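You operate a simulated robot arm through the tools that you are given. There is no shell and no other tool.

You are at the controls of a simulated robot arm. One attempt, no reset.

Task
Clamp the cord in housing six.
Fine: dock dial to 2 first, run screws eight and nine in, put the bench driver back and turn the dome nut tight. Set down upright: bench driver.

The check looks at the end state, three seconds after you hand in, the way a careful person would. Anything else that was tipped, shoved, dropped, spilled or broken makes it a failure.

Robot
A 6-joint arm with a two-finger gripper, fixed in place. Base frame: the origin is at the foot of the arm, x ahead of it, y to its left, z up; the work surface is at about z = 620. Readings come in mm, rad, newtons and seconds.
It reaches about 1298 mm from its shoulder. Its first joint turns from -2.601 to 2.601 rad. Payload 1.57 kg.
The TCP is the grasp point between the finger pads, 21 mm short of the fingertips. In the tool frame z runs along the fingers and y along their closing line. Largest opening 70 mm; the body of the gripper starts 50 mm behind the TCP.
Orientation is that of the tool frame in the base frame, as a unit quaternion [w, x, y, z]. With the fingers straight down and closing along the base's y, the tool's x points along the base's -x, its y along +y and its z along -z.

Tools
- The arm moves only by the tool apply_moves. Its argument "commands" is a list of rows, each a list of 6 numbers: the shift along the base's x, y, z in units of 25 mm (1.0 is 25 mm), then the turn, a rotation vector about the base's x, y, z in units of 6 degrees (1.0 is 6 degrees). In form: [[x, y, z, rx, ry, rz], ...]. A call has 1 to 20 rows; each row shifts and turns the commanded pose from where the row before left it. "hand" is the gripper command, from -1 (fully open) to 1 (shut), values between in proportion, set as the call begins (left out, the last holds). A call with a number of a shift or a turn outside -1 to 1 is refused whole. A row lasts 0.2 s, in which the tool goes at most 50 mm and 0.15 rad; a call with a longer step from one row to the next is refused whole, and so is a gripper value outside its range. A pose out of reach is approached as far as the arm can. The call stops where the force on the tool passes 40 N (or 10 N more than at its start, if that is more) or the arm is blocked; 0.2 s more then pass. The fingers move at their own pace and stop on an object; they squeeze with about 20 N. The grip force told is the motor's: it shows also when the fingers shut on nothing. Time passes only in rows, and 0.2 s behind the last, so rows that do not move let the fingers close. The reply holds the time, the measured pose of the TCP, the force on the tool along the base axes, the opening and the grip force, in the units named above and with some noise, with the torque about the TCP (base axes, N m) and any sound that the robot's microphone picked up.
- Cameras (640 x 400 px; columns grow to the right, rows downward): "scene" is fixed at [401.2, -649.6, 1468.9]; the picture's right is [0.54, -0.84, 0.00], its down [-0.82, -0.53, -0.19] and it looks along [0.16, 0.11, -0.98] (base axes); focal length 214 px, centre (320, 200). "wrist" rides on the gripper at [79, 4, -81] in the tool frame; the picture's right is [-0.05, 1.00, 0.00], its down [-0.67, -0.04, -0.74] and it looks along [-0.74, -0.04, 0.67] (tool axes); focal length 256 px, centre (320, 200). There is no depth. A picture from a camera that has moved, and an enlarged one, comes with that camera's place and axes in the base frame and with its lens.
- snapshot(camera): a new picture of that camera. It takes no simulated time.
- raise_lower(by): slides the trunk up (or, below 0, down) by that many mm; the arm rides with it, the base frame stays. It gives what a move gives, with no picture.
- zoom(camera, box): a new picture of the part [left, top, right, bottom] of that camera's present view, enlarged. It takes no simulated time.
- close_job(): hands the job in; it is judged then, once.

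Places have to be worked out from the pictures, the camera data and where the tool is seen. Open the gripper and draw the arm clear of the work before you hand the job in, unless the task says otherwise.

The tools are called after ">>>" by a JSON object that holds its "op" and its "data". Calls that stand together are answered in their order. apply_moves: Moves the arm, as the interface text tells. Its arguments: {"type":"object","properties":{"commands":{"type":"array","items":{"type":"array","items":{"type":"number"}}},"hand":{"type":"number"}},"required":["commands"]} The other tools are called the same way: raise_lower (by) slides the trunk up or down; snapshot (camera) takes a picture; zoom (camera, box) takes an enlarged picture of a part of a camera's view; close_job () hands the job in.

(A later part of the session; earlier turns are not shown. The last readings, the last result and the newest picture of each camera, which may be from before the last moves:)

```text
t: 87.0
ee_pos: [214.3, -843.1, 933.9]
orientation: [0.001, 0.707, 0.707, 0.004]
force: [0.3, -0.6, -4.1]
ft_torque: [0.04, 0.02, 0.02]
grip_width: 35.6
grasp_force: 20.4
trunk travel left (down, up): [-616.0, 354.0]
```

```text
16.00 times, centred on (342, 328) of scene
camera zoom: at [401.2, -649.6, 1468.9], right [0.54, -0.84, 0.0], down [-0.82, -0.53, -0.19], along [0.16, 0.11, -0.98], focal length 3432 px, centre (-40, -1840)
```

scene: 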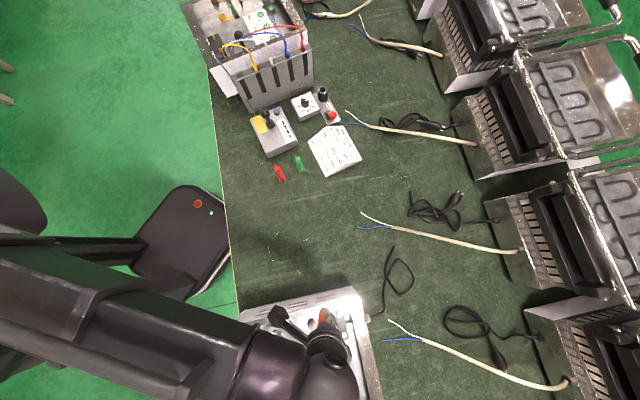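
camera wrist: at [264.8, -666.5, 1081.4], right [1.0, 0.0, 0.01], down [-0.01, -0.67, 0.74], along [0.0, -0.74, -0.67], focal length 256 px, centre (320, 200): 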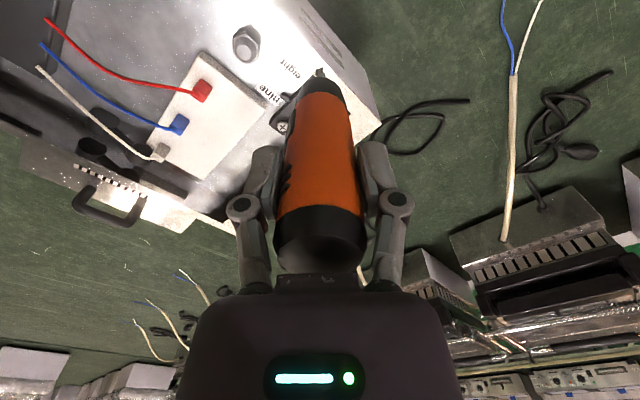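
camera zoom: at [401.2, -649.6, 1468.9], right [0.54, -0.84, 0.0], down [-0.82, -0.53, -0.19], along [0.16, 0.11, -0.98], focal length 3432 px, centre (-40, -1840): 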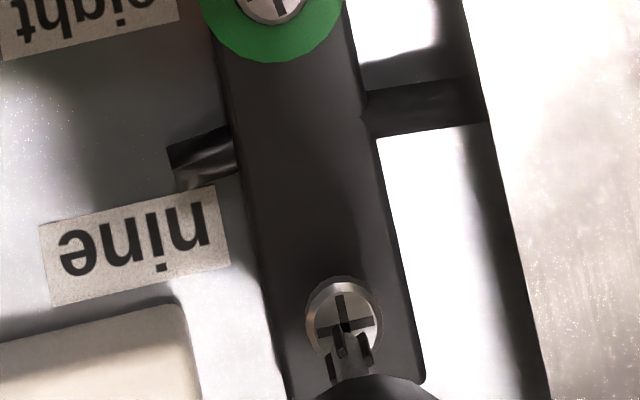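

Compared with the eight alignment, nine needs about (+1.2, +1.0) mm. Trim and lower in small steps.

>>> {"op": "apply_moves", "data": {"commands": [[0.048, 0.04, 0, 0, 0, 0], [0, 0, 0, 0, 0, 0]]}}

>>> {"op": "raise_lower", "data": {"by": -5}}

>>> {"op": "raise_lower", "data": {"by": -1.5}}

>>> {"op": "zoom", "data": {"camera": "wrist", "box": [280, 40, 360, 100]}}

>>> {"op": "zoom", "data": {"camera": "scene", "box": [325, 315, 360, 340]}}

```text
t: 87.6
ee_pos: [217.3, -842.9, 934.2]
orientation: [0.001, 0.707, 0.707, 0.005]
force: [-0.2, -0.6, -3.6]
ft_torque: [0.04, 0.0, 0.0]
grip_width: 35.5
grasp_force: 19.8
trunk travel left (down, up): [-616.0, 354.0]
```

```text
t: 88.2
ee_pos: [217.1, -842.8, 930.0]
orientation: [0.0, 0.707, 0.707, 0.004]
force: [-0.2, -0.8, -4.2]
ft_torque: [0.04, 0.0, 0.0]
grip_width: 35.5
grasp_force: 19.4
trunk travel left (down, up): [-611.0, 359.0]
```

```text
t: 88.7
ee_pos: [218.1, -842.6, 927.3]
orientation: [0.001, 0.707, 0.707, 0.005]
force: [-0.5, 0.5, -4.5]
ft_torque: [0.03, -0.01, 0.03]
grip_width: 35.5
grasp_force: 19.6
trunk travel left (down, up): [-609.0, 361.0]
```

```text
6.67 times, centred on (320, 70) of wrist
camera zoom: at [221.0, -763.5, 1008.9], right [1.0, -0.05, 0.01], down [-0.04, -0.67, 0.74], along [-0.04, -0.74, -0.67], focal length 1707 px, centre (320, 1067)
```

zoom: 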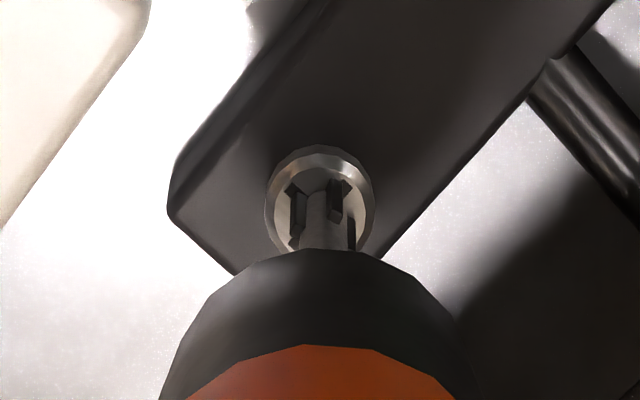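

```text
16.00 times, centred on (342, 328) of scene
camera zoom: at [401.2, -649.6, 1468.9], right [0.54, -0.84, 0.0], down [-0.82, -0.53, -0.19], along [0.16, 0.11, -0.98], focal length 3432 px, centre (-40, -1840)
```

zoom: 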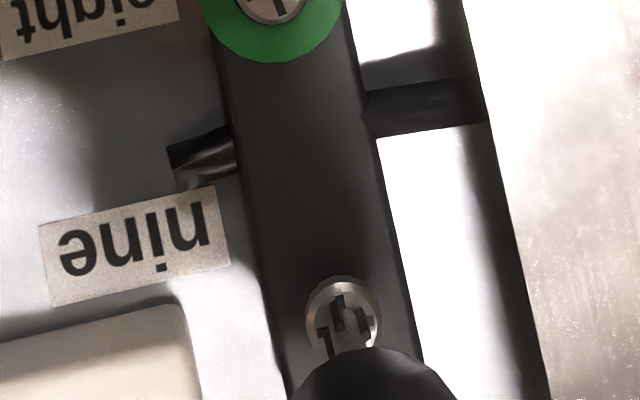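

Nearly centered; trim 0.4 mm and press down in small steps.

>>> {"op": "apply_moves", "data": {"commands": [[-0.018, 0, 0, 0, 0, 0], [0, 0, 0, 0, 0, 0]]}}

>>> {"op": "raise_lower", "data": {"by": -1.5}}

>>> {"op": "raise_lower", "data": {"by": -1.5}}

>>> {"op": "apply_moves", "data": {"commands": [[0, 0, 0, 0, 0, 0], [0, 0, 0, 0, 0, 0], [0, 0, 0, 0, 0, 0], [0, 0, 0, 0, 0, 0]]}}

>>> {"op": "zoom", "data": {"camera": "wrist", "box": [280, 40, 360, 100]}}

```text
t: 89.3
ee_pos: [214.5, -843.5, 928.4]
orientation: [0.001, 0.708, 0.707, 0.004]
force: [-0.2, 0.9, -3.8]
ft_torque: [0.06, 0.02, 0.0]
grip_width: 35.5
grasp_force: 19.2
trunk travel left (down, up): [-609.0, 361.0]
```

```text
t: 89.8
ee_pos: [215.8, -842.5, 926.7]
orientation: [0.0, 0.707, 0.707, 0.004]
force: [-0.2, -1.3, -0.6]
ft_torque: [-0.08, 0.03, 0.0]
grip_width: 35.6
grasp_force: 19.7
trunk travel left (down, up): [-608.0, 362.0]
```

```text
t: 90.3
ee_pos: [215.0, -843.7, 924.7]
orientation: [0.001, 0.707, 0.707, 0.004]
force: [0.5, -1.5, -0.4]
ft_torque: [-0.1, 0.0, 0.02]
grip_width: 35.5
grasp_force: 19.7
trunk travel left (down, up): [-606.0, 364.0]
```

```text
t: 91.3
ee_pos: [215.3, -843.3, 924.6]
orientation: [0.001, 0.707, 0.707, 0.004]
force: [-0.4, 0.3, -3.6]
ft_torque: [0.06, -0.02, 0.0]
grip_width: 35.4
grasp_force: 20.0
trunk travel left (down, up): [-606.0, 364.0]
```

```text
6.67 times, centred on (320, 70) of wrist
camera zoom: at [220.0, -764.0, 1005.8], right [1.0, -0.05, 0.01], down [-0.04, -0.67, 0.74], along [-0.04, -0.74, -0.67], focal length 1707 px, centre (320, 1067)
```

zoom: 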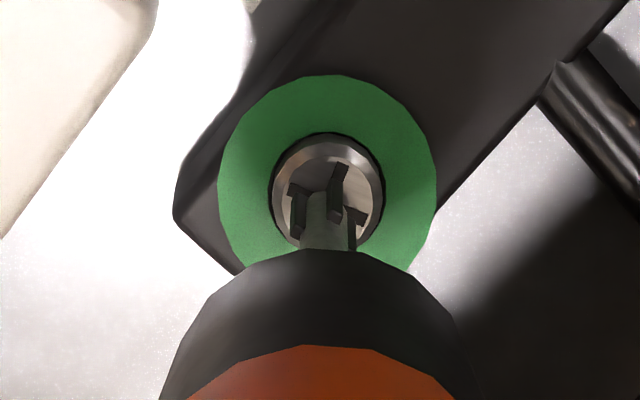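

Both screws show green rings. Now raise and carry the driver back over its socket.

>>> {"op": "raise_lower", "data": {"by": 78}}

>>> {"op": "apply_moves", "data": {"commands": [[0.95, 0.698, 0, 0, 0, 0.5], [0.95, 0.698, 0, 0, 0, 0.5], [0.95, 0.698, 0, 0, 0, 0.5], [0.95, 0.698, 0, 0, 0, 0.5], [0.95, 0.698, 0, 0, 0, 0.5], [0.95, 0.698, 0, 0, 0, 0.5], [0.95, 0.698, 0, 0, 0, 0.5], [0.95, 0.698, 0, 0, 0, 0.5], [0.95, 0.698, 0, 0, 0, 0.5], [0.95, 0.698, 0, 0, 0, 0.5], [0.95, 0.698, 0, 0, 0, 0.5], [0.95, 0.698, 0, 0, 0, 0.5], [0.95, 0.698, 0, 0, 0, 0.5], [0.95, 0.698, 0, 0, 0, 0.5], [0.95, 0.698, 0, 0, 0, 0.5]]}}

>>> {"op": "apply_moves", "data": {"commands": [[0.95, 0.698, 0, 0, 0, 0.5], [0.95, 0.698, 0, 0, 0, 0.5], [0.95, 0.698, 0, 0, 0, 0.5], [0.95, 0.698, 0, 0, 0, 0.5], [0.95, 0.698, 0, 0, 0, 0.5], [0.95, 0.698, 0, 0, 0, 0.5], [0.95, 0.698, 0, 0, 0, 0.5], [0.95, 0.698, 0, 0, 0, 0.5], [0.95, 0.698, 0, 0, 0, 0.5], [0.95, 0.698, 0, 0, 0, 0.5], [0.95, 0.698, 0, 0, 0, 0.5], [0.95, 0.698, 0, 0, 0, 0.5], [0.95, 0.698, 0, 0, 0, 0.5], [0.95, 0.698, 0, 0, 0, 0.5], [0.95, 0.698, 0, 0, 0, 0.5], [0, 0, 0, 0, 0, 0], [0, 0, 0, 0, 0, 0]]}}

>>> {"op": "zoom", "data": {"camera": "wrist", "box": [250, 0, 390, 110]}}

>>> {"op": "zoom", "data": {"camera": "scene", "box": [270, 30, 360, 130]}}

```text
t: 92.5
ee_pos: [215.6, -842.9, 1002.5]
orientation: [0.0, 0.707, 0.707, 0.005]
force: [0.1, 0.2, -4.5]
ft_torque: [0.03, 0.03, 0.0]
grip_width: 35.4
grasp_force: 20.4
trunk travel left (down, up): [-684.0, 286.0]
```

```text
t: 95.7
ee_pos: [574.6, -582.2, 1001.7]
orientation: [-0.001, 0.382, 0.924, 0.003]
force: [-0.7, 0.2, -4.3]
ft_torque: [0.02, 0.02, -0.01]
grip_width: 35.4
grasp_force: 20.2
out of reach, approached as far as the arm can: row 14
trunk travel left (down, up): [-684.0, 286.0]
```

```text
t: 99.3
ee_pos: [929.9, -322.7, 1002.3]
orientation: [-0.002, 0.0, 1.0, 0.004]
force: [0.7, 0.8, -3.5]
ft_torque: [0.01, 0.03, -0.02]
grip_width: 35.4
grasp_force: 20.1
out of reach, approached as far as the arm can: row 4
trunk travel left (down, up): [-684.0, 286.0]
```

```text
3.64 times, centred on (320, 55) of wrist
camera zoom: at [851.1, -318.6, 1083.7], right [0.05, 1.0, 0.01], down [0.67, -0.04, 0.74], along [0.74, -0.04, -0.67], focal length 931 px, centre (320, 727)
```

zoom: 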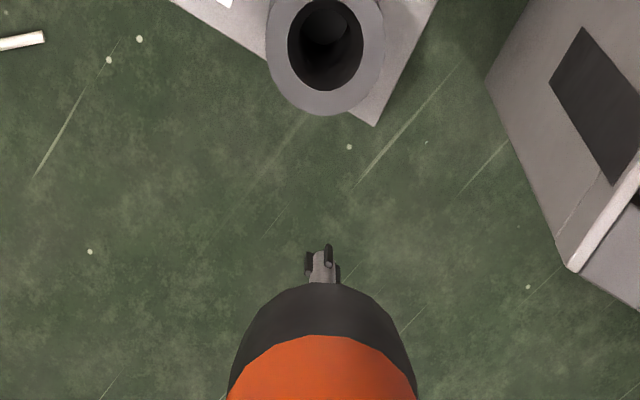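

```text
4.00 times, centred on (315, 80) of scene
camera zoom: at [401.2, -649.6, 1468.9], right [0.54, -0.84, 0.0], down [-0.82, -0.53, -0.19], along [0.16, 0.11, -0.98], focal length 858 px, centre (340, 680)
```

zoom: 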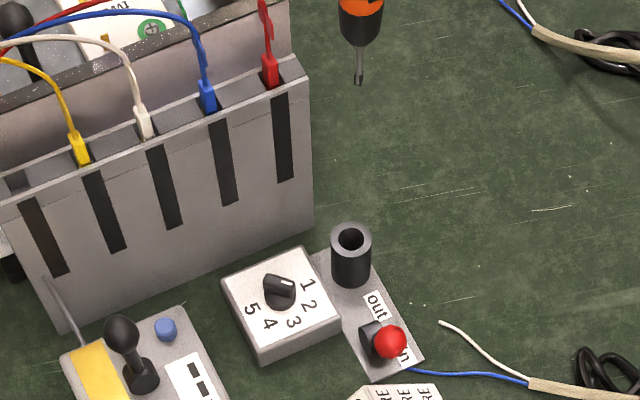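

Against the recorded grasp pose I am off by about (-0.9, +3.2) mm; I correct, lower to z≈887 and compare with the earlier picture over the socket.

>>> {"op": "apply_moves", "data": {"commands": [[-0.036, 0.128, 0, 0, 0, 0], [0, 0, 0, 0, 0, 0], [0, 0, 0, 0, 0, 0]]}}

>>> {"op": "raise_lower", "data": {"by": -115}}

>>> {"op": "snapshot", "data": {"camera": "wrist"}}

>>> {"op": "zoom", "data": {"camera": "wrist", "box": [270, 0, 370, 90]}}

>>> {"op": "zoom", "data": {"camera": "scene", "box": [300, 60, 350, 110]}}

```text
t: 100.1
ee_pos: [928.6, -319.2, 1001.5]
orientation: [-0.002, 0.0, 1.0, 0.003]
force: [0.0, -0.2, -3.1]
ft_torque: [0.01, 0.03, 0.01]
grip_width: 35.4
grasp_force: 20.0
trunk travel left (down, up): [-684.0, 286.0]
```

```text
t: 101.5
ee_pos: [928.7, -319.5, 886.8]
orientation: [-0.002, 0.0, 1.0, 0.004]
force: [0.2, 0.3, -4.5]
ft_torque: [-0.03, 0.02, -0.02]
grip_width: 35.4
grasp_force: 20.5
trunk travel left (down, up): [-569.0, 401.0]
```

```text
taken
camera wrist: at [850.7, -315.0, 968.9], right [0.05, 1.0, 0.01], down [0.67, -0.04, 0.74], along [0.74, -0.04, -0.67], focal length 256 px, centre (320, 200)
```

wrist: 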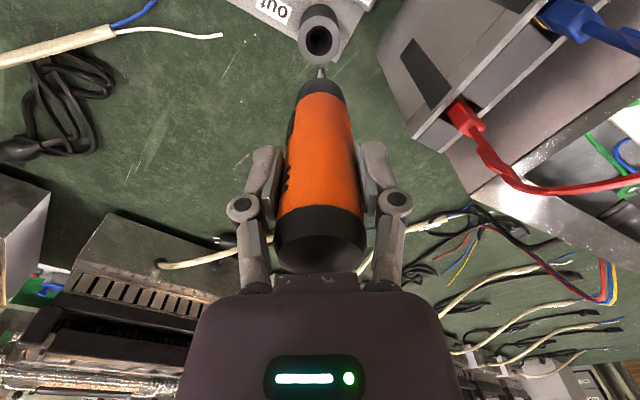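

```text
4.44 times, centred on (320, 45) of wrist
camera zoom: at [850.7, -315.0, 968.9], right [0.05, 1.0, 0.01], down [0.67, -0.04, 0.74], along [0.74, -0.04, -0.67], focal length 1138 px, centre (320, 889)
```

zoom: 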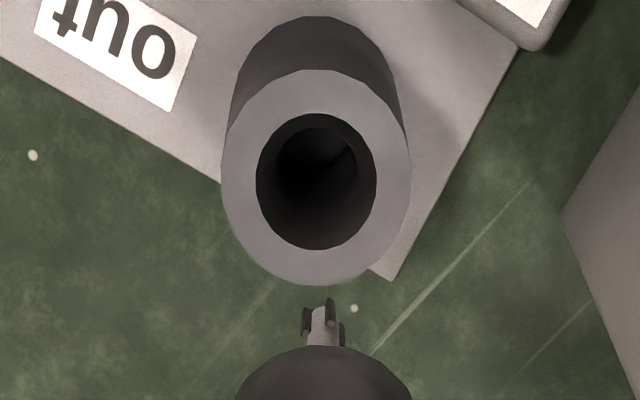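

```text
8.00 times, centred on (325, 85) of scene
camera zoom: at [401.2, -649.6, 1468.9], right [0.54, -0.84, 0.0], down [-0.82, -0.53, -0.19], along [0.16, 0.11, -0.98], focal length 1716 px, centre (280, 1120)
```

zoom: 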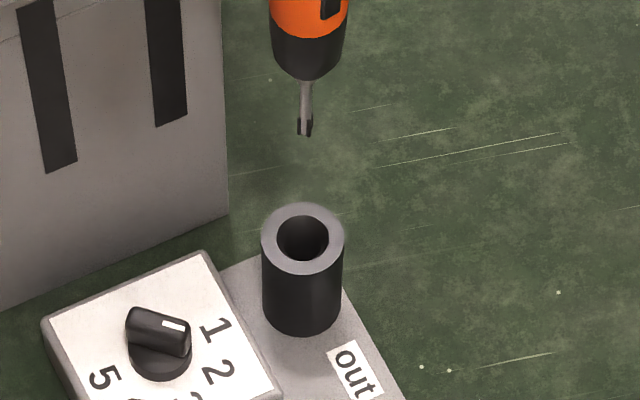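

Picture matches the lift-out pose. Lower 85 mm, check, then the rest.

>>> {"op": "raise_lower", "data": {"by": -85}}

>>> {"op": "zoom", "data": {"camera": "scene", "box": [300, 60, 350, 110]}}

>>> {"op": "zoom", "data": {"camera": "wrist", "box": [270, 0, 370, 90]}}

```text
t: 102.7
ee_pos: [928.4, -319.3, 803.6]
orientation: [-0.003, 0.0, 1.0, 0.004]
force: [-0.1, -0.3, -5.0]
ft_torque: [0.01, 0.03, -0.01]
grip_width: 35.3
grasp_force: 19.4
trunk travel left (down, up): [-484.0, 486.0]
```

```text
8.00 times, centred on (325, 85) of scene
camera zoom: at [401.2, -649.6, 1468.9], right [0.54, -0.84, 0.0], down [-0.82, -0.53, -0.19], along [0.16, 0.11, -0.98], focal length 1716 px, centre (280, 1120)
```

zoom: 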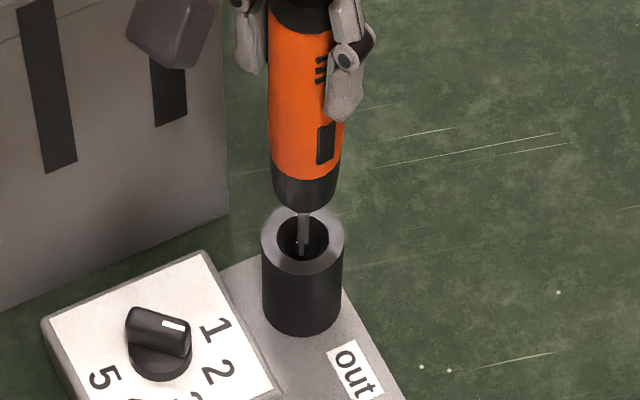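

```text
4.44 times, centred on (320, 45) of wrist
camera zoom: at [850.7, -315.0, 883.9], right [0.05, 1.0, 0.01], down [0.67, -0.04, 0.74], along [0.74, -0.04, -0.67], focal length 1138 px, centre (320, 889)
```

zoom: 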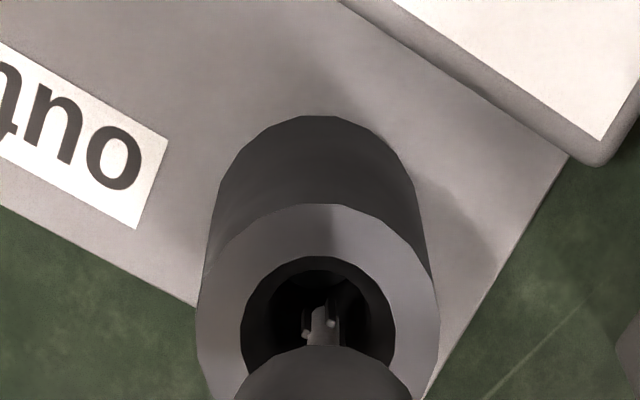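

The bit is inside the socket, centered. Lower the remaining ~33 mm in steps, watching the force.

>>> {"op": "raise_lower", "data": {"by": -25}}

>>> {"op": "raise_lower", "data": {"by": -6}}

>>> {"op": "raise_lower", "data": {"by": -2}}

>>> {"op": "zoom", "data": {"camera": "scene", "box": [300, 60, 350, 110]}}

```text
t: 103.4
ee_pos: [929.7, -318.8, 778.6]
orientation: [-0.003, -0.001, 1.0, 0.003]
force: [-0.4, -0.4, -2.7]
ft_torque: [-0.02, 0.02, -0.04]
grip_width: 35.2
grasp_force: 20.2
trunk travel left (down, up): [-459.0, 511.0]
```

```text
t: 104.0
ee_pos: [930.0, -319.3, 771.5]
orientation: [-0.003, 0.0, 1.0, 0.003]
force: [-0.9, -0.1, -3.8]
ft_torque: [0.0, 0.03, 0.02]
grip_width: 35.5
grasp_force: 19.7
trunk travel left (down, up): [-453.0, 517.0]
```

```text
t: 104.5
ee_pos: [928.0, -319.1, 770.4]
orientation: [-0.002, 0.0, 1.0, 0.003]
force: [-0.1, -0.6, -2.9]
ft_torque: [-0.04, 0.13, -0.02]
grip_width: 35.3
grasp_force: 20.1
trunk travel left (down, up): [-451.0, 519.0]
```

```text
8.00 times, centred on (325, 85) of scene
camera zoom: at [401.2, -649.6, 1468.9], right [0.54, -0.84, 0.0], down [-0.82, -0.53, -0.19], along [0.16, 0.11, -0.98], focal length 1716 px, centre (280, 1120)
```

zoom: 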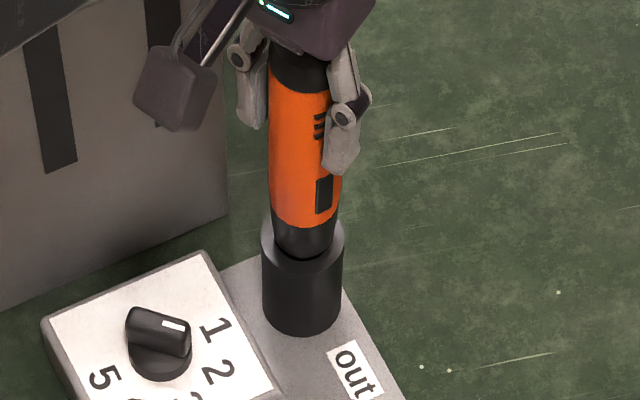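

Contact is just beginning (torque/force change). Lower 2–3 mm more to seat it.

>>> {"op": "raise_lower", "data": {"by": -1.5}}

>>> {"op": "raise_lower", "data": {"by": -1}}

```text
t: 105.0
ee_pos: [928.4, -318.8, 769.3]
orientation: [-0.002, 0.001, 1.0, 0.003]
force: [-3.3, -1.9, 5.3]
ft_torque: [-0.16, 0.12, -0.06]
grip_width: 35.3
grasp_force: 20.0
trunk travel left (down, up): [-450.0, 520.0]
```

```text
t: 105.5
ee_pos: [927.7, -319.0, 768.9]
orientation: [-0.001, 0.0, 1.0, 0.004]
force: [-4.5, -0.4, 9.1]
ft_torque: [-0.1, 0.21, -0.01]
grip_width: 35.3
grasp_force: 20.5
trunk travel left (down, up): [-449.0, 521.0]
```

The driver is seated (upward reaction, same height as at the start). Release and withdraw upward.

>>> {"op": "apply_moves", "data": {"commands": [[0, 0, 0, 0, 0, 0], [0, 0, 0, 0, 0, 0], [0, 0, 0, 0, 0, 0]], "hand": -1}}

>>> {"op": "raise_lower", "data": {"by": 90}}

>>> {"op": "zoom", "data": {"camera": "scene", "box": [270, 30, 360, 130]}}

>>> {"op": "snapshot", "data": {"camera": "wrist"}}

```text
t: 106.3
ee_pos: [928.8, -319.2, 766.9]
orientation: [-0.002, 0.001, 1.0, 0.003]
force: [0.8, 0.1, 0.2]
ft_torque: [-0.02, 0.01, -0.01]
grip_width: 70.4
grasp_force: 0.1
trunk travel left (down, up): [-449.0, 521.0]
```

```text
t: 107.6
ee_pos: [928.4, -317.5, 856.9]
orientation: [-0.003, 0.0, 1.0, 0.003]
force: [-0.4, 0.2, 0.2]
ft_torque: [-0.01, 0.03, -0.01]
grip_width: 70.1
grasp_force: 0.0
trunk travel left (down, up): [-539.0, 431.0]
```

```text
4.00 times, centred on (315, 80) of scene
camera zoom: at [401.2, -649.6, 1468.9], right [0.54, -0.84, 0.0], down [-0.82, -0.53, -0.19], along [0.16, 0.11, -0.98], focal length 858 px, centre (340, 680)
```

zoom: 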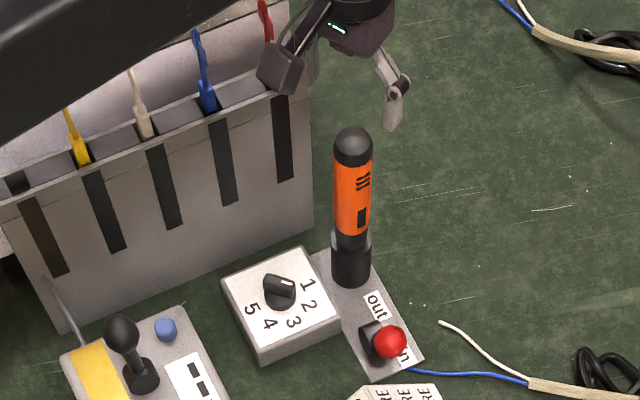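

```text
taken
camera wrist: at [850.5, -314.9, 938.5], right [0.05, 1.0, 0.01], down [0.67, -0.04, 0.74], along [0.74, -0.04, -0.67], focal length 256 px, centre (320, 200)
```

wrist: 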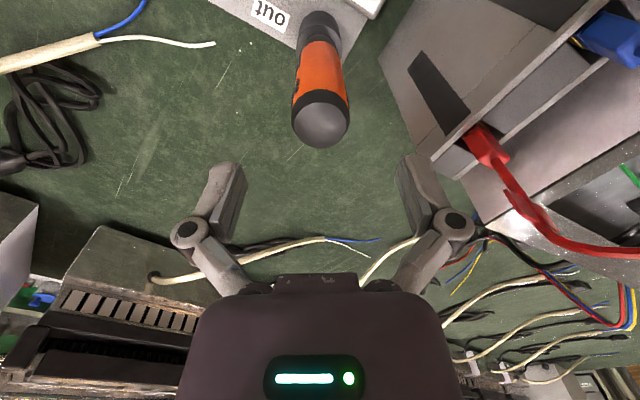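

Driver stands upright in its socket, dial at 2. Next the dome nut near (190, -755); I carry the empty gripper there at a safe height for a close look.

>>> {"op": "raise_lower", "data": {"by": 100}}

>>> {"op": "apply_moves", "data": {"commands": [[-0.977, -0.507, 0, 0, 0, -0.5], [-0.977, -0.507, 0, 0, 0, -0.5], [-0.977, -0.507, 0, 0, 0, -0.5], [-0.977, -0.507, 0, 0, 0, -0.5], [-0.977, -0.507, 0, 0, 0, -0.5], [-0.977, -0.507, 0, 0, 0, -0.5], [-0.977, -0.507, 0, 0, 0, -0.5], [-0.977, -0.507, 0, 0, 0, -0.5], [-0.977, -0.507, 0, 0, 0, -0.5], [-0.977, -0.507, 0, 0, 0, -0.5], [-0.977, -0.507, 0, 0, 0, -0.5], [-0.977, -0.507, 0, 0, 0, -0.5], [-0.977, -0.507, 0, 0, 0, -0.5], [-0.977, -0.507, 0, 0, 0, -0.5], [-0.977, -0.507, 0, 0, 0, -0.5]]}}

>>> {"op": "apply_moves", "data": {"commands": [[-0.977, -0.507, 0, 0, 0, -0.5], [-0.977, -0.507, 0, 0, 0, -0.5], [-0.977, -0.507, 0, 0, 0, -0.5], [-0.977, -0.507, 0, 0, 0, -0.5], [-0.977, -0.507, 0, 0, 0, -0.5], [-0.977, -0.507, 0, 0, 0, -0.5], [-0.977, -0.507, 0, 0, 0, -0.5], [-0.977, -0.507, 0, 0, 0, -0.5], [-0.977, -0.507, 0, 0, 0, -0.5], [-0.977, -0.507, 0, 0, 0, -0.5], [-0.977, -0.507, 0, 0, 0, -0.5], [-0.977, -0.507, 0, 0, 0, -0.5], [-0.977, -0.507, 0, 0, 0, -0.5], [-0.977, -0.507, 0, 0, 0, -0.5], [-0.977, -0.507, 0, 0, 0, -0.5], [0, 0, 0, 0, 0, 0]]}}

>>> {"op": "snapshot", "data": {"camera": "wrist"}}

>>> {"op": "zoom", "data": {"camera": "scene", "box": [225, 280, 385, 400]}}

```text
t: 108.9
ee_pos: [929.5, -318.4, 957.1]
orientation: [-0.003, 0.0, 1.0, 0.004]
force: [0.5, 0.9, -0.2]
ft_torque: [-0.03, 0.05, 0.04]
grip_width: 70.1
grasp_force: 0.0
trunk travel left (down, up): [-639.0, 331.0]
```

```text
t: 112.1
ee_pos: [562.6, -512.5, 957.9]
orientation: [-0.001, 0.383, 0.924, 0.004]
force: [0.4, -0.4, -0.1]
ft_torque: [0.04, 0.01, 0.0]
grip_width: 70.0
grasp_force: 0.0
trunk travel left (down, up): [-639.0, 331.0]
```

```text
t: 115.5
ee_pos: [195.1, -702.4, 957.0]
orientation: [0.001, 0.707, 0.707, 0.004]
force: [0.0, 0.0, -0.2]
ft_torque: [-0.03, 0.02, -0.01]
grip_width: 70.1
grasp_force: 0.0
out of reach, approached as far as the arm can: row 12
trunk travel left (down, up): [-639.0, 331.0]
```

```text
taken
camera wrist: at [199.3, -622.1, 1038.6], right [1.0, -0.05, 0.01], down [-0.04, -0.67, 0.74], along [-0.04, -0.74, -0.67], focal length 256 px, centre (320, 200)
```

wrist: 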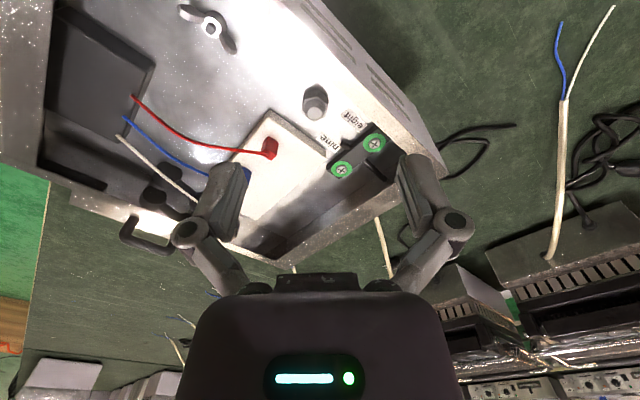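

```text
3.33 times, centred on (305, 340) of scene
camera zoom: at [401.2, -649.6, 1468.9], right [0.54, -0.84, 0.0], down [-0.82, -0.53, -0.19], along [0.16, 0.11, -0.98], focal length 715 px, centre (370, -267)
```

zoom: 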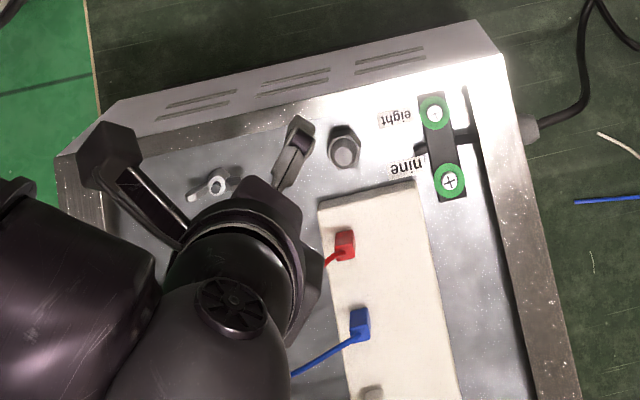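

Zoom on the nut region in the wrist view.

>>> {"op": "zoom", "data": {"camera": "wrist", "box": [250, 50, 390, 150]}}

>>> {"op": "zoom", "data": {"camera": "scene", "box": [285, 295, 355, 345]}}

```text
4.00 times, centred on (320, 100) of wrist
camera zoom: at [199.3, -622.1, 1038.6], right [1.0, -0.05, 0.01], down [-0.04, -0.67, 0.74], along [-0.04, -0.74, -0.67], focal length 1024 px, centre (320, 600)
```

zoom: 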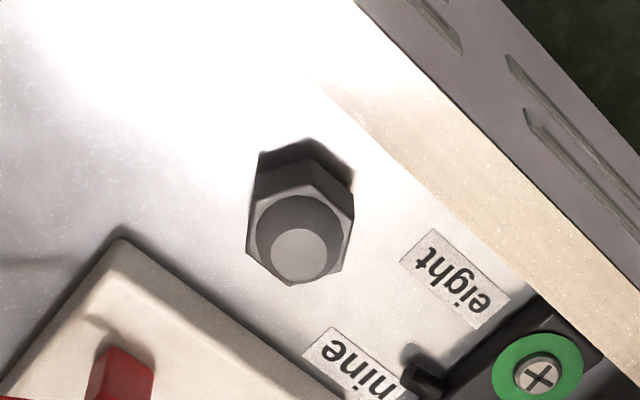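

```text
8.00 times, centred on (320, 320) of scene
camera zoom: at [401.2, -649.6, 1468.9], right [0.54, -0.84, 0.0], down [-0.82, -0.53, -0.19], along [0.16, 0.11, -0.98], focal length 1716 px, centre (320, -760)
```

zoom: 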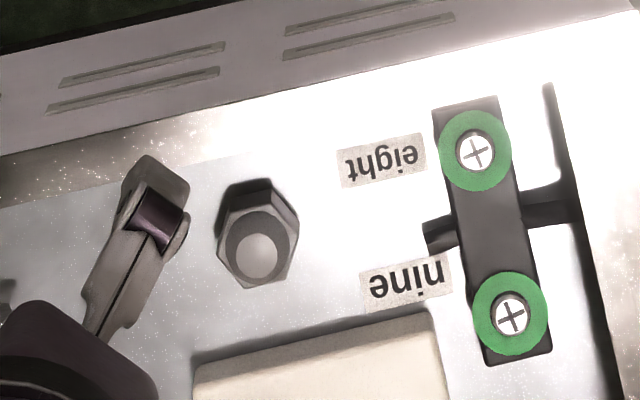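

Dome top ≈ (187, -757, 793). I move directly over it, lower to z≈880, and view the hexagon's orientation.

>>> {"op": "apply_moves", "data": {"commands": [[-0.1, -0.73, 0, 0, 0, 0], [-0.1, -0.73, 0, 0, 0, 0], [-0.1, -0.73, 0, 0, 0, 0], [0, 0, 0, 0, 0, 0]]}}

>>> {"op": "raise_lower", "data": {"by": -80}}

>>> {"op": "snapshot", "data": {"camera": "wrist"}}

>>> {"op": "zoom", "data": {"camera": "wrist", "box": [270, 50, 370, 125]}}

```text
t: 116.5
ee_pos: [189.1, -755.9, 957.5]
orientation: [0.001, 0.707, 0.707, 0.004]
force: [-0.5, 0.3, 0.5]
ft_torque: [0.04, 0.0, -0.01]
grip_width: 69.9
grasp_force: 0.2
out of reach, approached as far as the arm can: row 3
trunk travel left (down, up): [-639.0, 331.0]
```

```text
t: 117.7
ee_pos: [189.6, -755.2, 877.4]
orientation: [0.001, 0.708, 0.706, 0.004]
force: [-1.1, 0.9, -0.5]
ft_torque: [0.02, -0.01, 0.0]
grip_width: 70.1
grasp_force: 0.1
trunk travel left (down, up): [-559.0, 411.0]
```

```text
taken
camera wrist: at [193.2, -676.4, 958.7], right [1.0, -0.05, 0.01], down [-0.04, -0.67, 0.74], along [-0.04, -0.74, -0.67], focal length 256 px, centre (320, 200)
```

wrist: 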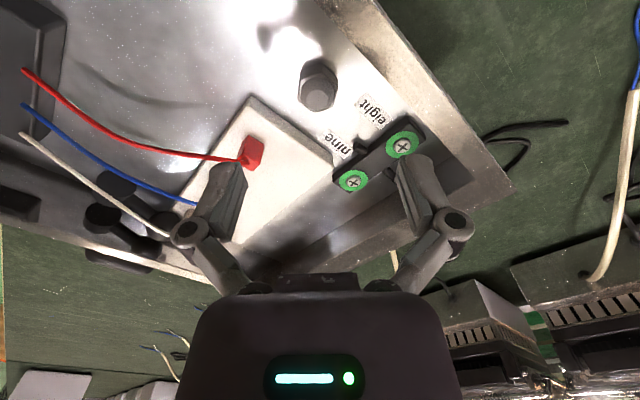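

```text
5.33 times, centred on (320, 88) of wrist
camera zoom: at [193.2, -676.4, 958.7], right [1.0, -0.05, 0.01], down [-0.04, -0.67, 0.74], along [-0.04, -0.74, -0.67], focal length 1365 px, centre (320, 800)
```

zoom: 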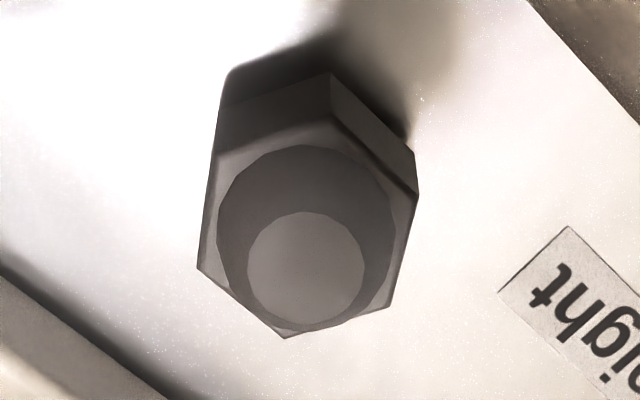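

The hex flats need a yaw of ≈-100°, AF ≈25 mm; hex top z≈781, plate ≈769, rim top ≈827. I shift (-1.9, -3.7), turn -10°, narrow the fingers to ~46 mm, and lower partway.

>>> {"op": "apply_moves", "data": {"commands": [[-0.038, -0.074, 0, 0, 0, -0.83], [-0.038, -0.074, 0, 0, 0, -0.83], [0, 0, 0, 0, 0, 0], [0, 0, 0, 0, 0, 0]], "hand": -0.31}}

>>> {"op": "raise_lower", "data": {"by": -50}}

>>> {"op": "snapshot", "data": {"camera": "wrist"}}

>>> {"op": "zoom", "data": {"camera": "wrist", "box": [250, 70, 390, 180]}}

>>> {"op": "zoom", "data": {"camera": "scene", "box": [270, 285, 370, 360]}}

```text
t: 118.7
ee_pos: [187.2, -758.8, 876.7]
orientation: [0.001, 0.766, 0.643, 0.004]
force: [0.6, 0.5, 0.5]
ft_torque: [0.0, -0.03, -0.01]
grip_width: 45.7
grasp_force: 0.1
trunk travel left (down, up): [-559.0, 411.0]
```

```text
t: 119.6
ee_pos: [186.4, -760.2, 827.0]
orientation: [0.0, 0.766, 0.643, 0.004]
force: [0.0, 0.5, -0.1]
ft_torque: [-0.01, 0.06, 0.0]
grip_width: 46.0
grasp_force: 0.1
trunk travel left (down, up): [-509.0, 461.0]
```

```text
taken
camera wrist: at [204.9, -682.8, 908.7], right [0.97, -0.23, 0.01], down [-0.16, -0.65, 0.74], along [-0.16, -0.72, -0.67], focal length 256 px, centre (320, 200)
```

wrist: 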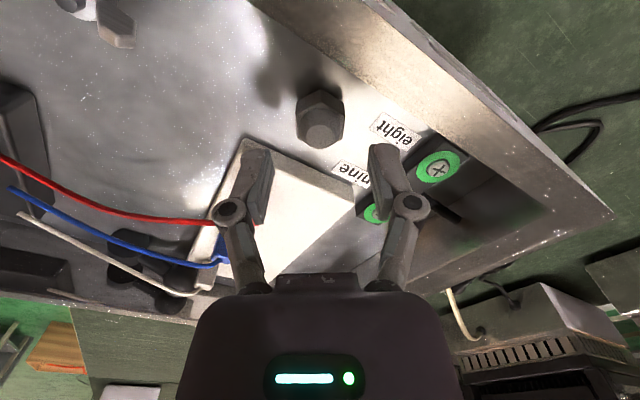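

```text
3.64 times, centred on (320, 125) of wrist
camera zoom: at [204.9, -682.8, 908.7], right [0.97, -0.23, 0.01], down [-0.16, -0.65, 0.74], along [-0.16, -0.72, -0.67], focal length 931 px, centre (320, 473)
```

zoom: 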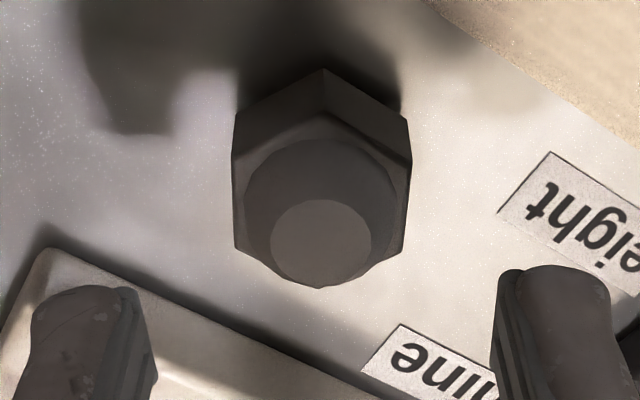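

```text
5.33 times, centred on (320, 322) of scene
camera zoom: at [401.2, -649.6, 1468.9], right [0.54, -0.84, 0.0], down [-0.82, -0.53, -0.19], along [0.16, 0.11, -0.98], focal length 1144 px, centre (320, -453)
```

zoom: 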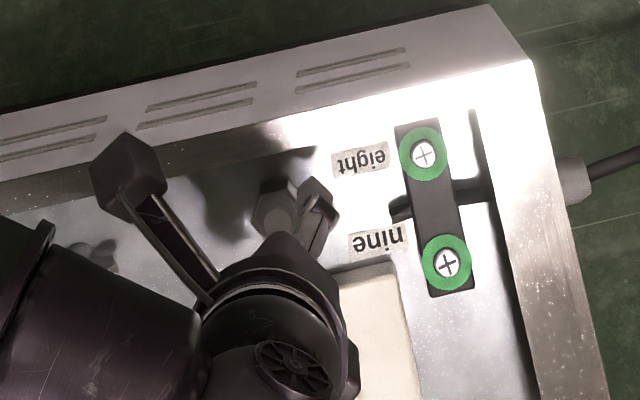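

Flats are aligned with the fingers. Estimates: hex from z≈767 to 779, plate ≈762, terminal block clear. Lower 38 mm and close on the nut.

>>> {"op": "raise_lower", "data": {"by": -30}}

>>> {"op": "raise_lower", "data": {"by": -8}}

>>> {"op": "zoom", "data": {"camera": "wrist", "box": [220, 70, 420, 220]}}

```text
t: 120.3
ee_pos: [187.8, -759.5, 797.1]
orientation: [0.001, 0.766, 0.643, 0.004]
force: [-0.2, 0.0, 0.1]
ft_torque: [-0.04, 0.03, 0.0]
grip_width: 45.6
grasp_force: 0.0
trunk travel left (down, up): [-479.0, 491.0]
```

```text
t: 120.9
ee_pos: [187.4, -760.4, 788.6]
orientation: [0.001, 0.766, 0.643, 0.004]
force: [-0.2, -1.4, 0.2]
ft_torque: [0.01, -0.01, 0.03]
grip_width: 45.8
grasp_force: 0.0
trunk travel left (down, up): [-471.0, 499.0]
```

```text
2.67 times, centred on (320, 145) of wrist
camera zoom: at [204.9, -682.9, 870.6], right [0.97, -0.23, 0.01], down [-0.16, -0.65, 0.74], along [-0.16, -0.72, -0.67], focal length 683 px, centre (320, 347)
```

zoom: 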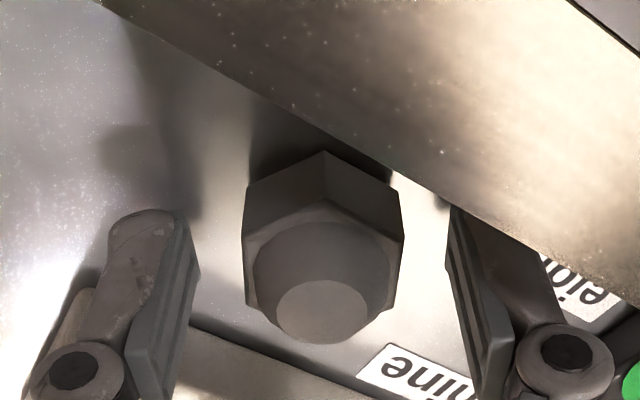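

No contact. Close on the nut.

>>> {"op": "apply_moves", "data": {"commands": [[0, 0, 0, 0, 0, 0], [0, 0, 0, 0, 0, 0], [0, 0, 0, 0, 0, 0]], "hand": 1}}

>>> {"op": "zoom", "data": {"camera": "wrist", "box": [220, 70, 420, 220]}}

```text
t: 121.7
ee_pos: [188.3, -760.5, 788.5]
orientation: [0.001, 0.766, 0.643, 0.004]
force: [1.3, -2.5, 4.5]
ft_torque: [0.01, -0.04, -0.01]
grip_width: 29.8
grasp_force: 32.4
trunk travel left (down, up): [-471.0, 499.0]
```

```text
2.67 times, centred on (320, 145) of wrist
camera zoom: at [205.1, -682.9, 870.8], right [0.97, -0.22, 0.01], down [-0.16, -0.65, 0.74], along [-0.16, -0.72, -0.67], focal length 683 px, centre (320, 347)
```

zoom: 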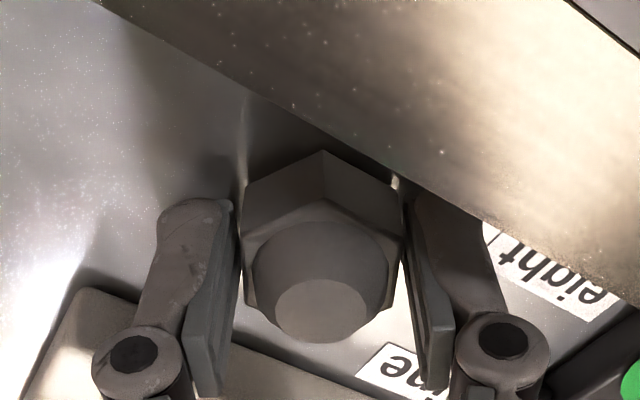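

Gripped at 29.8 mm (the nut's flats). Turn clockwise in small steps, watching torque.

>>> {"op": "apply_moves", "data": {"commands": [[0, 0, 0, 0, 0, -0.5], [0, 0, 0, 0, 0, -0.5], [0, 0, 0, 0, 0, -0.5], [0, 0, 0, 0, 0, -0.5], [0, 0, 0, 0, 0, -0.5], [0, 0, 0, 0, 0, -0.5], [0, 0, 0, 0, 0, -0.5], [0, 0, 0, 0, 0, -0.5], [0, 0, 0, 0, 0, -0.5], [0, 0, 0, 0, 0, -0.5]]}}

>>> {"op": "zoom", "data": {"camera": "wrist", "box": [220, 70, 420, 220]}}

```text
t: 123.9
ee_pos: [187.3, -759.6, 788.8]
orientation: [0.001, 0.906, 0.423, 0.003]
force: [2.6, 5.0, 0.1]
ft_torque: [0.06, 0.28, 0.04]
grip_width: 29.7
grasp_force: 32.0
trunk travel left (down, up): [-471.0, 499.0]
```

```text
2.67 times, centred on (320, 145) of wrist
camera zoom: at [241.4, -701.9, 870.8], right [0.73, -0.68, 0.01], down [-0.46, -0.49, 0.74], along [-0.5, -0.54, -0.67], focal length 683 px, centre (320, 347)
```

zoom: 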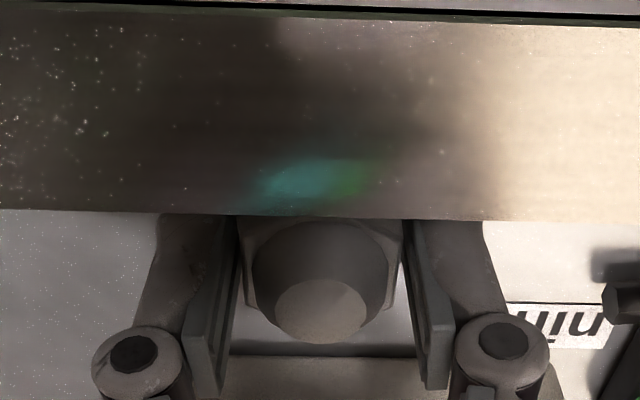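

The nut turns along freely. Continue clockwise another 60°.

>>> {"op": "apply_moves", "data": {"commands": [[0, 0, 0, 0, 0, -0.5], [0, 0, 0, 0, 0, -0.5], [0, 0, 0, 0, 0, -0.5], [0, 0, 0, 0, 0, -0.5], [0, 0, 0, 0, 0, -0.5], [0, 0, 0, 0, 0, -0.5], [0, 0, 0, 0, 0, -0.5], [0, 0, 0, 0, 0, -0.5], [0, 0, 0, 0, 0, -0.5], [0, 0, 0, 0, 0, -0.5], [0, 0, 0, 0, 0, -0.5], [0, 0, 0, 0, 0, -0.5], [0, 0, 0, 0, 0, -0.5], [0, 0, 0, 0, 0, -0.5], [0, 0, 0, 0, 0, -0.5], [0, 0, 0, 0, 0, -0.5], [0, 0, 0, 0, 0, -0.5], [0, 0, 0, 0, 0, -0.5], [0, 0, 0, 0, 0, -0.5], [0, 0, 0, 0, 0, -0.5]]}}

>>> {"op": "snapshot", "data": {"camera": "wrist"}}

>>> {"op": "zoom", "data": {"camera": "scene", "box": [250, 270, 370, 360]}}

```text
t: 128.1
ee_pos: [187.2, -760.6, 789.3]
orientation: [0.004, 0.996, -0.087, 0.002]
force: [4.1, 5.0, 0.0]
ft_torque: [0.14, 0.43, 0.02]
grip_width: 29.9
grasp_force: 31.5
trunk travel left (down, up): [-471.0, 499.0]
```

```text
taken
camera wrist: at [264.8, -777.1, 870.8], right [-0.23, -0.97, 0.01], down [-0.65, 0.16, 0.74], along [-0.72, 0.16, -0.67], focal length 256 px, centre (320, 200)
```

wrist: 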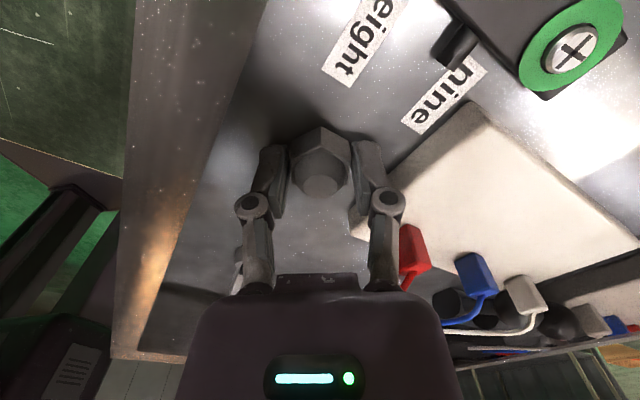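

```text
4.44 times, centred on (310, 315) of scene
camera zoom: at [401.2, -649.6, 1468.9], right [0.54, -0.84, 0.0], down [-0.82, -0.53, -0.19], along [0.16, 0.11, -0.98], focal length 953 px, centre (364, -311)
```

zoom: 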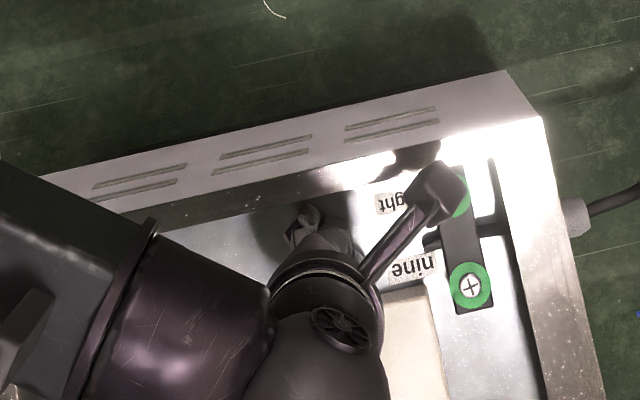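

90° done and still free; keep turning clockwise.

>>> {"op": "apply_moves", "data": {"commands": [[0, 0, 0, 0, 0, -0.5], [0, 0, 0, 0, 0, -0.5], [0, 0, 0, 0, 0, -0.5], [0, 0, 0, 0, 0, -0.5], [0, 0, 0, 0, 0, -0.5], [0, 0, 0, 0, 0, -0.5], [0, 0, 0, 0, 0, -0.5], [0, 0, 0, 0, 0, -0.5], [0, 0, 0, 0, 0, -0.5], [0, 0, 0, 0, 0, -0.5], [0, 0, 0, 0, 0, -0.5], [0, 0, 0, 0, 0, -0.5], [0, 0, 0, 0, 0, -0.5], [0, 0, 0, 0, 0, -0.5], [0, 0, 0, 0, 0, -0.5], [0, 0, 0, 0, 0, -0.5], [0, 0, 0, 0, 0, -0.5], [0, 0, 0, 0, 0, -0.5], [0, 0, 0, 0, 0, -0.5], [0, 0, 0, 0, 0, -0.5]]}}

>>> {"op": "snapshot", "data": {"camera": "wrist"}}

```text
t: 132.3
ee_pos: [187.4, -759.5, 788.8]
orientation: [0.003, 0.819, -0.573, -0.001]
force: [2.9, 3.3, -0.2]
ft_torque: [-0.71, -0.15, 0.02]
grip_width: 29.9
grasp_force: 32.4
trunk travel left (down, up): [-471.0, 499.0]
```

```text
taken
camera wrist: at [211.5, -835.0, 870.7], right [-0.96, -0.29, 0.01], down [-0.19, 0.64, 0.74], along [-0.22, 0.71, -0.67], focal length 256 px, centre (320, 200)
```

wrist: 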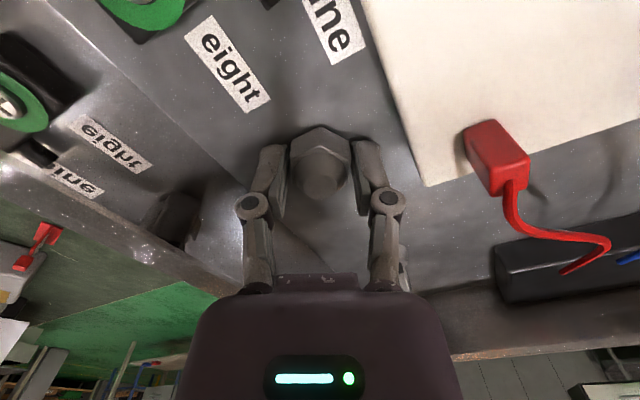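

150° and still turning. Continue clockwise.

>>> {"op": "apply_moves", "data": {"commands": [[0, 0, 0, 0, 0, -0.5], [0, 0, 0, 0, 0, -0.5], [0, 0, 0, 0, 0, -0.5], [0, 0, 0, 0, 0, -0.5], [0, 0, 0, 0, 0, -0.5], [0, 0, 0, 0, 0, -0.5], [0, 0, 0, 0, 0, -0.5], [0, 0, 0, 0, 0, -0.5], [0, 0, 0, 0, 0, -0.5], [0, 0, 0, 0, 0, -0.5], [0, 0, 0, 0, 0, -0.5], [0, 0, 0, 0, 0, -0.5], [0, 0, 0, 0, 0, -0.5], [0, 0, 0, 0, 0, -0.5], [0, 0, 0, 0, 0, -0.5], [0, 0, 0, 0, 0, -0.5], [0, 0, 0, 0, 0, -0.5], [0, 0, 0, 0, 0, -0.5], [0, 0, 0, 0, 0, -0.5], [0, 0, 0, 0, 0, -0.5]]}}

>>> {"op": "snapshot", "data": {"camera": "wrist"}}

```text
t: 136.5
ee_pos: [186.2, -760.2, 790.7]
orientation: [0.001, 0.807, -0.59, 0.002]
force: [27.2, 13.7, -4.4]
ft_torque: [-0.08, -0.55, 0.05]
grip_width: 29.6
grasp_force: 32.0
out of reach, approached as far as the arm can: row 2, 3, 4, 5, 6, 7, 8, 9, 10, 11, 12, 13, 14, 15, 16, 17, 18, 19, 20
trunk travel left (down, up): [-471.0, 499.0]
```

```text
taken
camera wrist: at [207.7, -836.0, 870.7], right [-0.97, -0.25, 0.0], down [-0.17, 0.65, 0.74], along [-0.19, 0.72, -0.67], focal length 256 px, centre (320, 200)
```

wrist: 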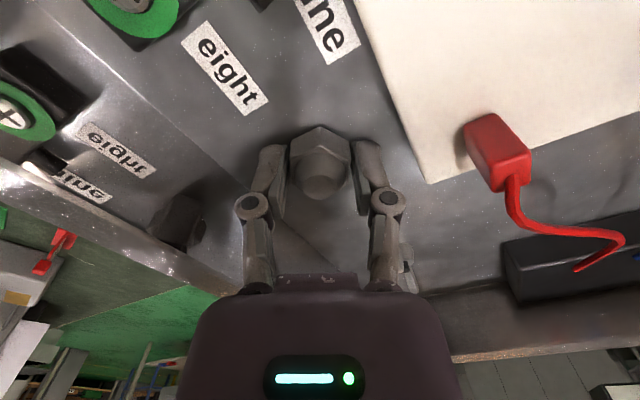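

The wrist limit is reached at yaw ≈-252°, with ~150° of nut turned and it's still free. I release, raise, rotate back +300° (a multiple of 60°) and regrip.

>>> {"op": "apply_moves", "data": {"commands": [[0, 0, 0, 0, 0, 0], [0, 0, 0, 0, 0, 0], [0, 0, 0, 0, 0, 0]], "hand": -0.2}}

>>> {"op": "raise_lower", "data": {"by": 45}}

>>> {"op": "snapshot", "data": {"camera": "wrist"}}

>>> {"op": "zoom", "data": {"camera": "wrist", "box": [250, 50, 390, 160]}}

```text
t: 137.3
ee_pos: [183.4, -759.1, 788.2]
orientation: [0.003, 0.807, -0.591, 0.001]
force: [0.2, -0.8, -0.2]
ft_torque: [-0.01, 0.03, -0.02]
grip_width: 42.2
grasp_force: 0.1
trunk travel left (down, up): [-471.0, 499.0]
```

```text
t: 138.2
ee_pos: [183.2, -760.5, 834.2]
orientation: [0.003, 0.807, -0.59, 0.0]
force: [-0.1, 0.2, -0.3]
ft_torque: [0.02, 0.01, -0.04]
grip_width: 41.8
grasp_force: 0.0
trunk travel left (down, up): [-516.0, 454.0]
```

```text
taken
camera wrist: at [204.9, -836.9, 915.6], right [-0.97, -0.25, 0.0], down [-0.17, 0.65, 0.74], along [-0.19, 0.72, -0.67], focal length 256 px, centre (320, 200)
```

wrist: 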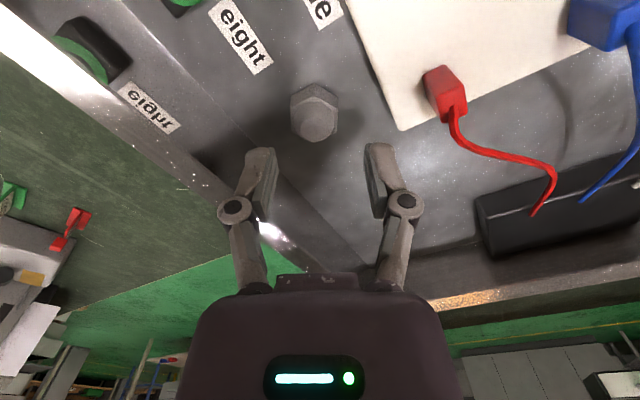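

```text
3.64 times, centred on (320, 105) of wrist
camera zoom: at [204.9, -836.9, 915.6], right [-0.97, -0.25, 0.0], down [-0.17, 0.65, 0.74], along [-0.19, 0.72, -0.67], focal length 931 px, centre (320, 546)
```

zoom: 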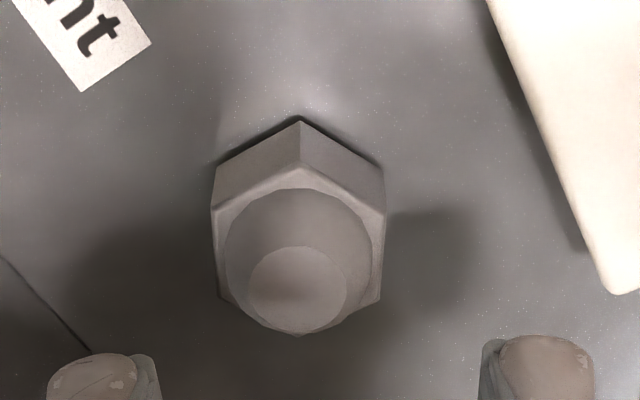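

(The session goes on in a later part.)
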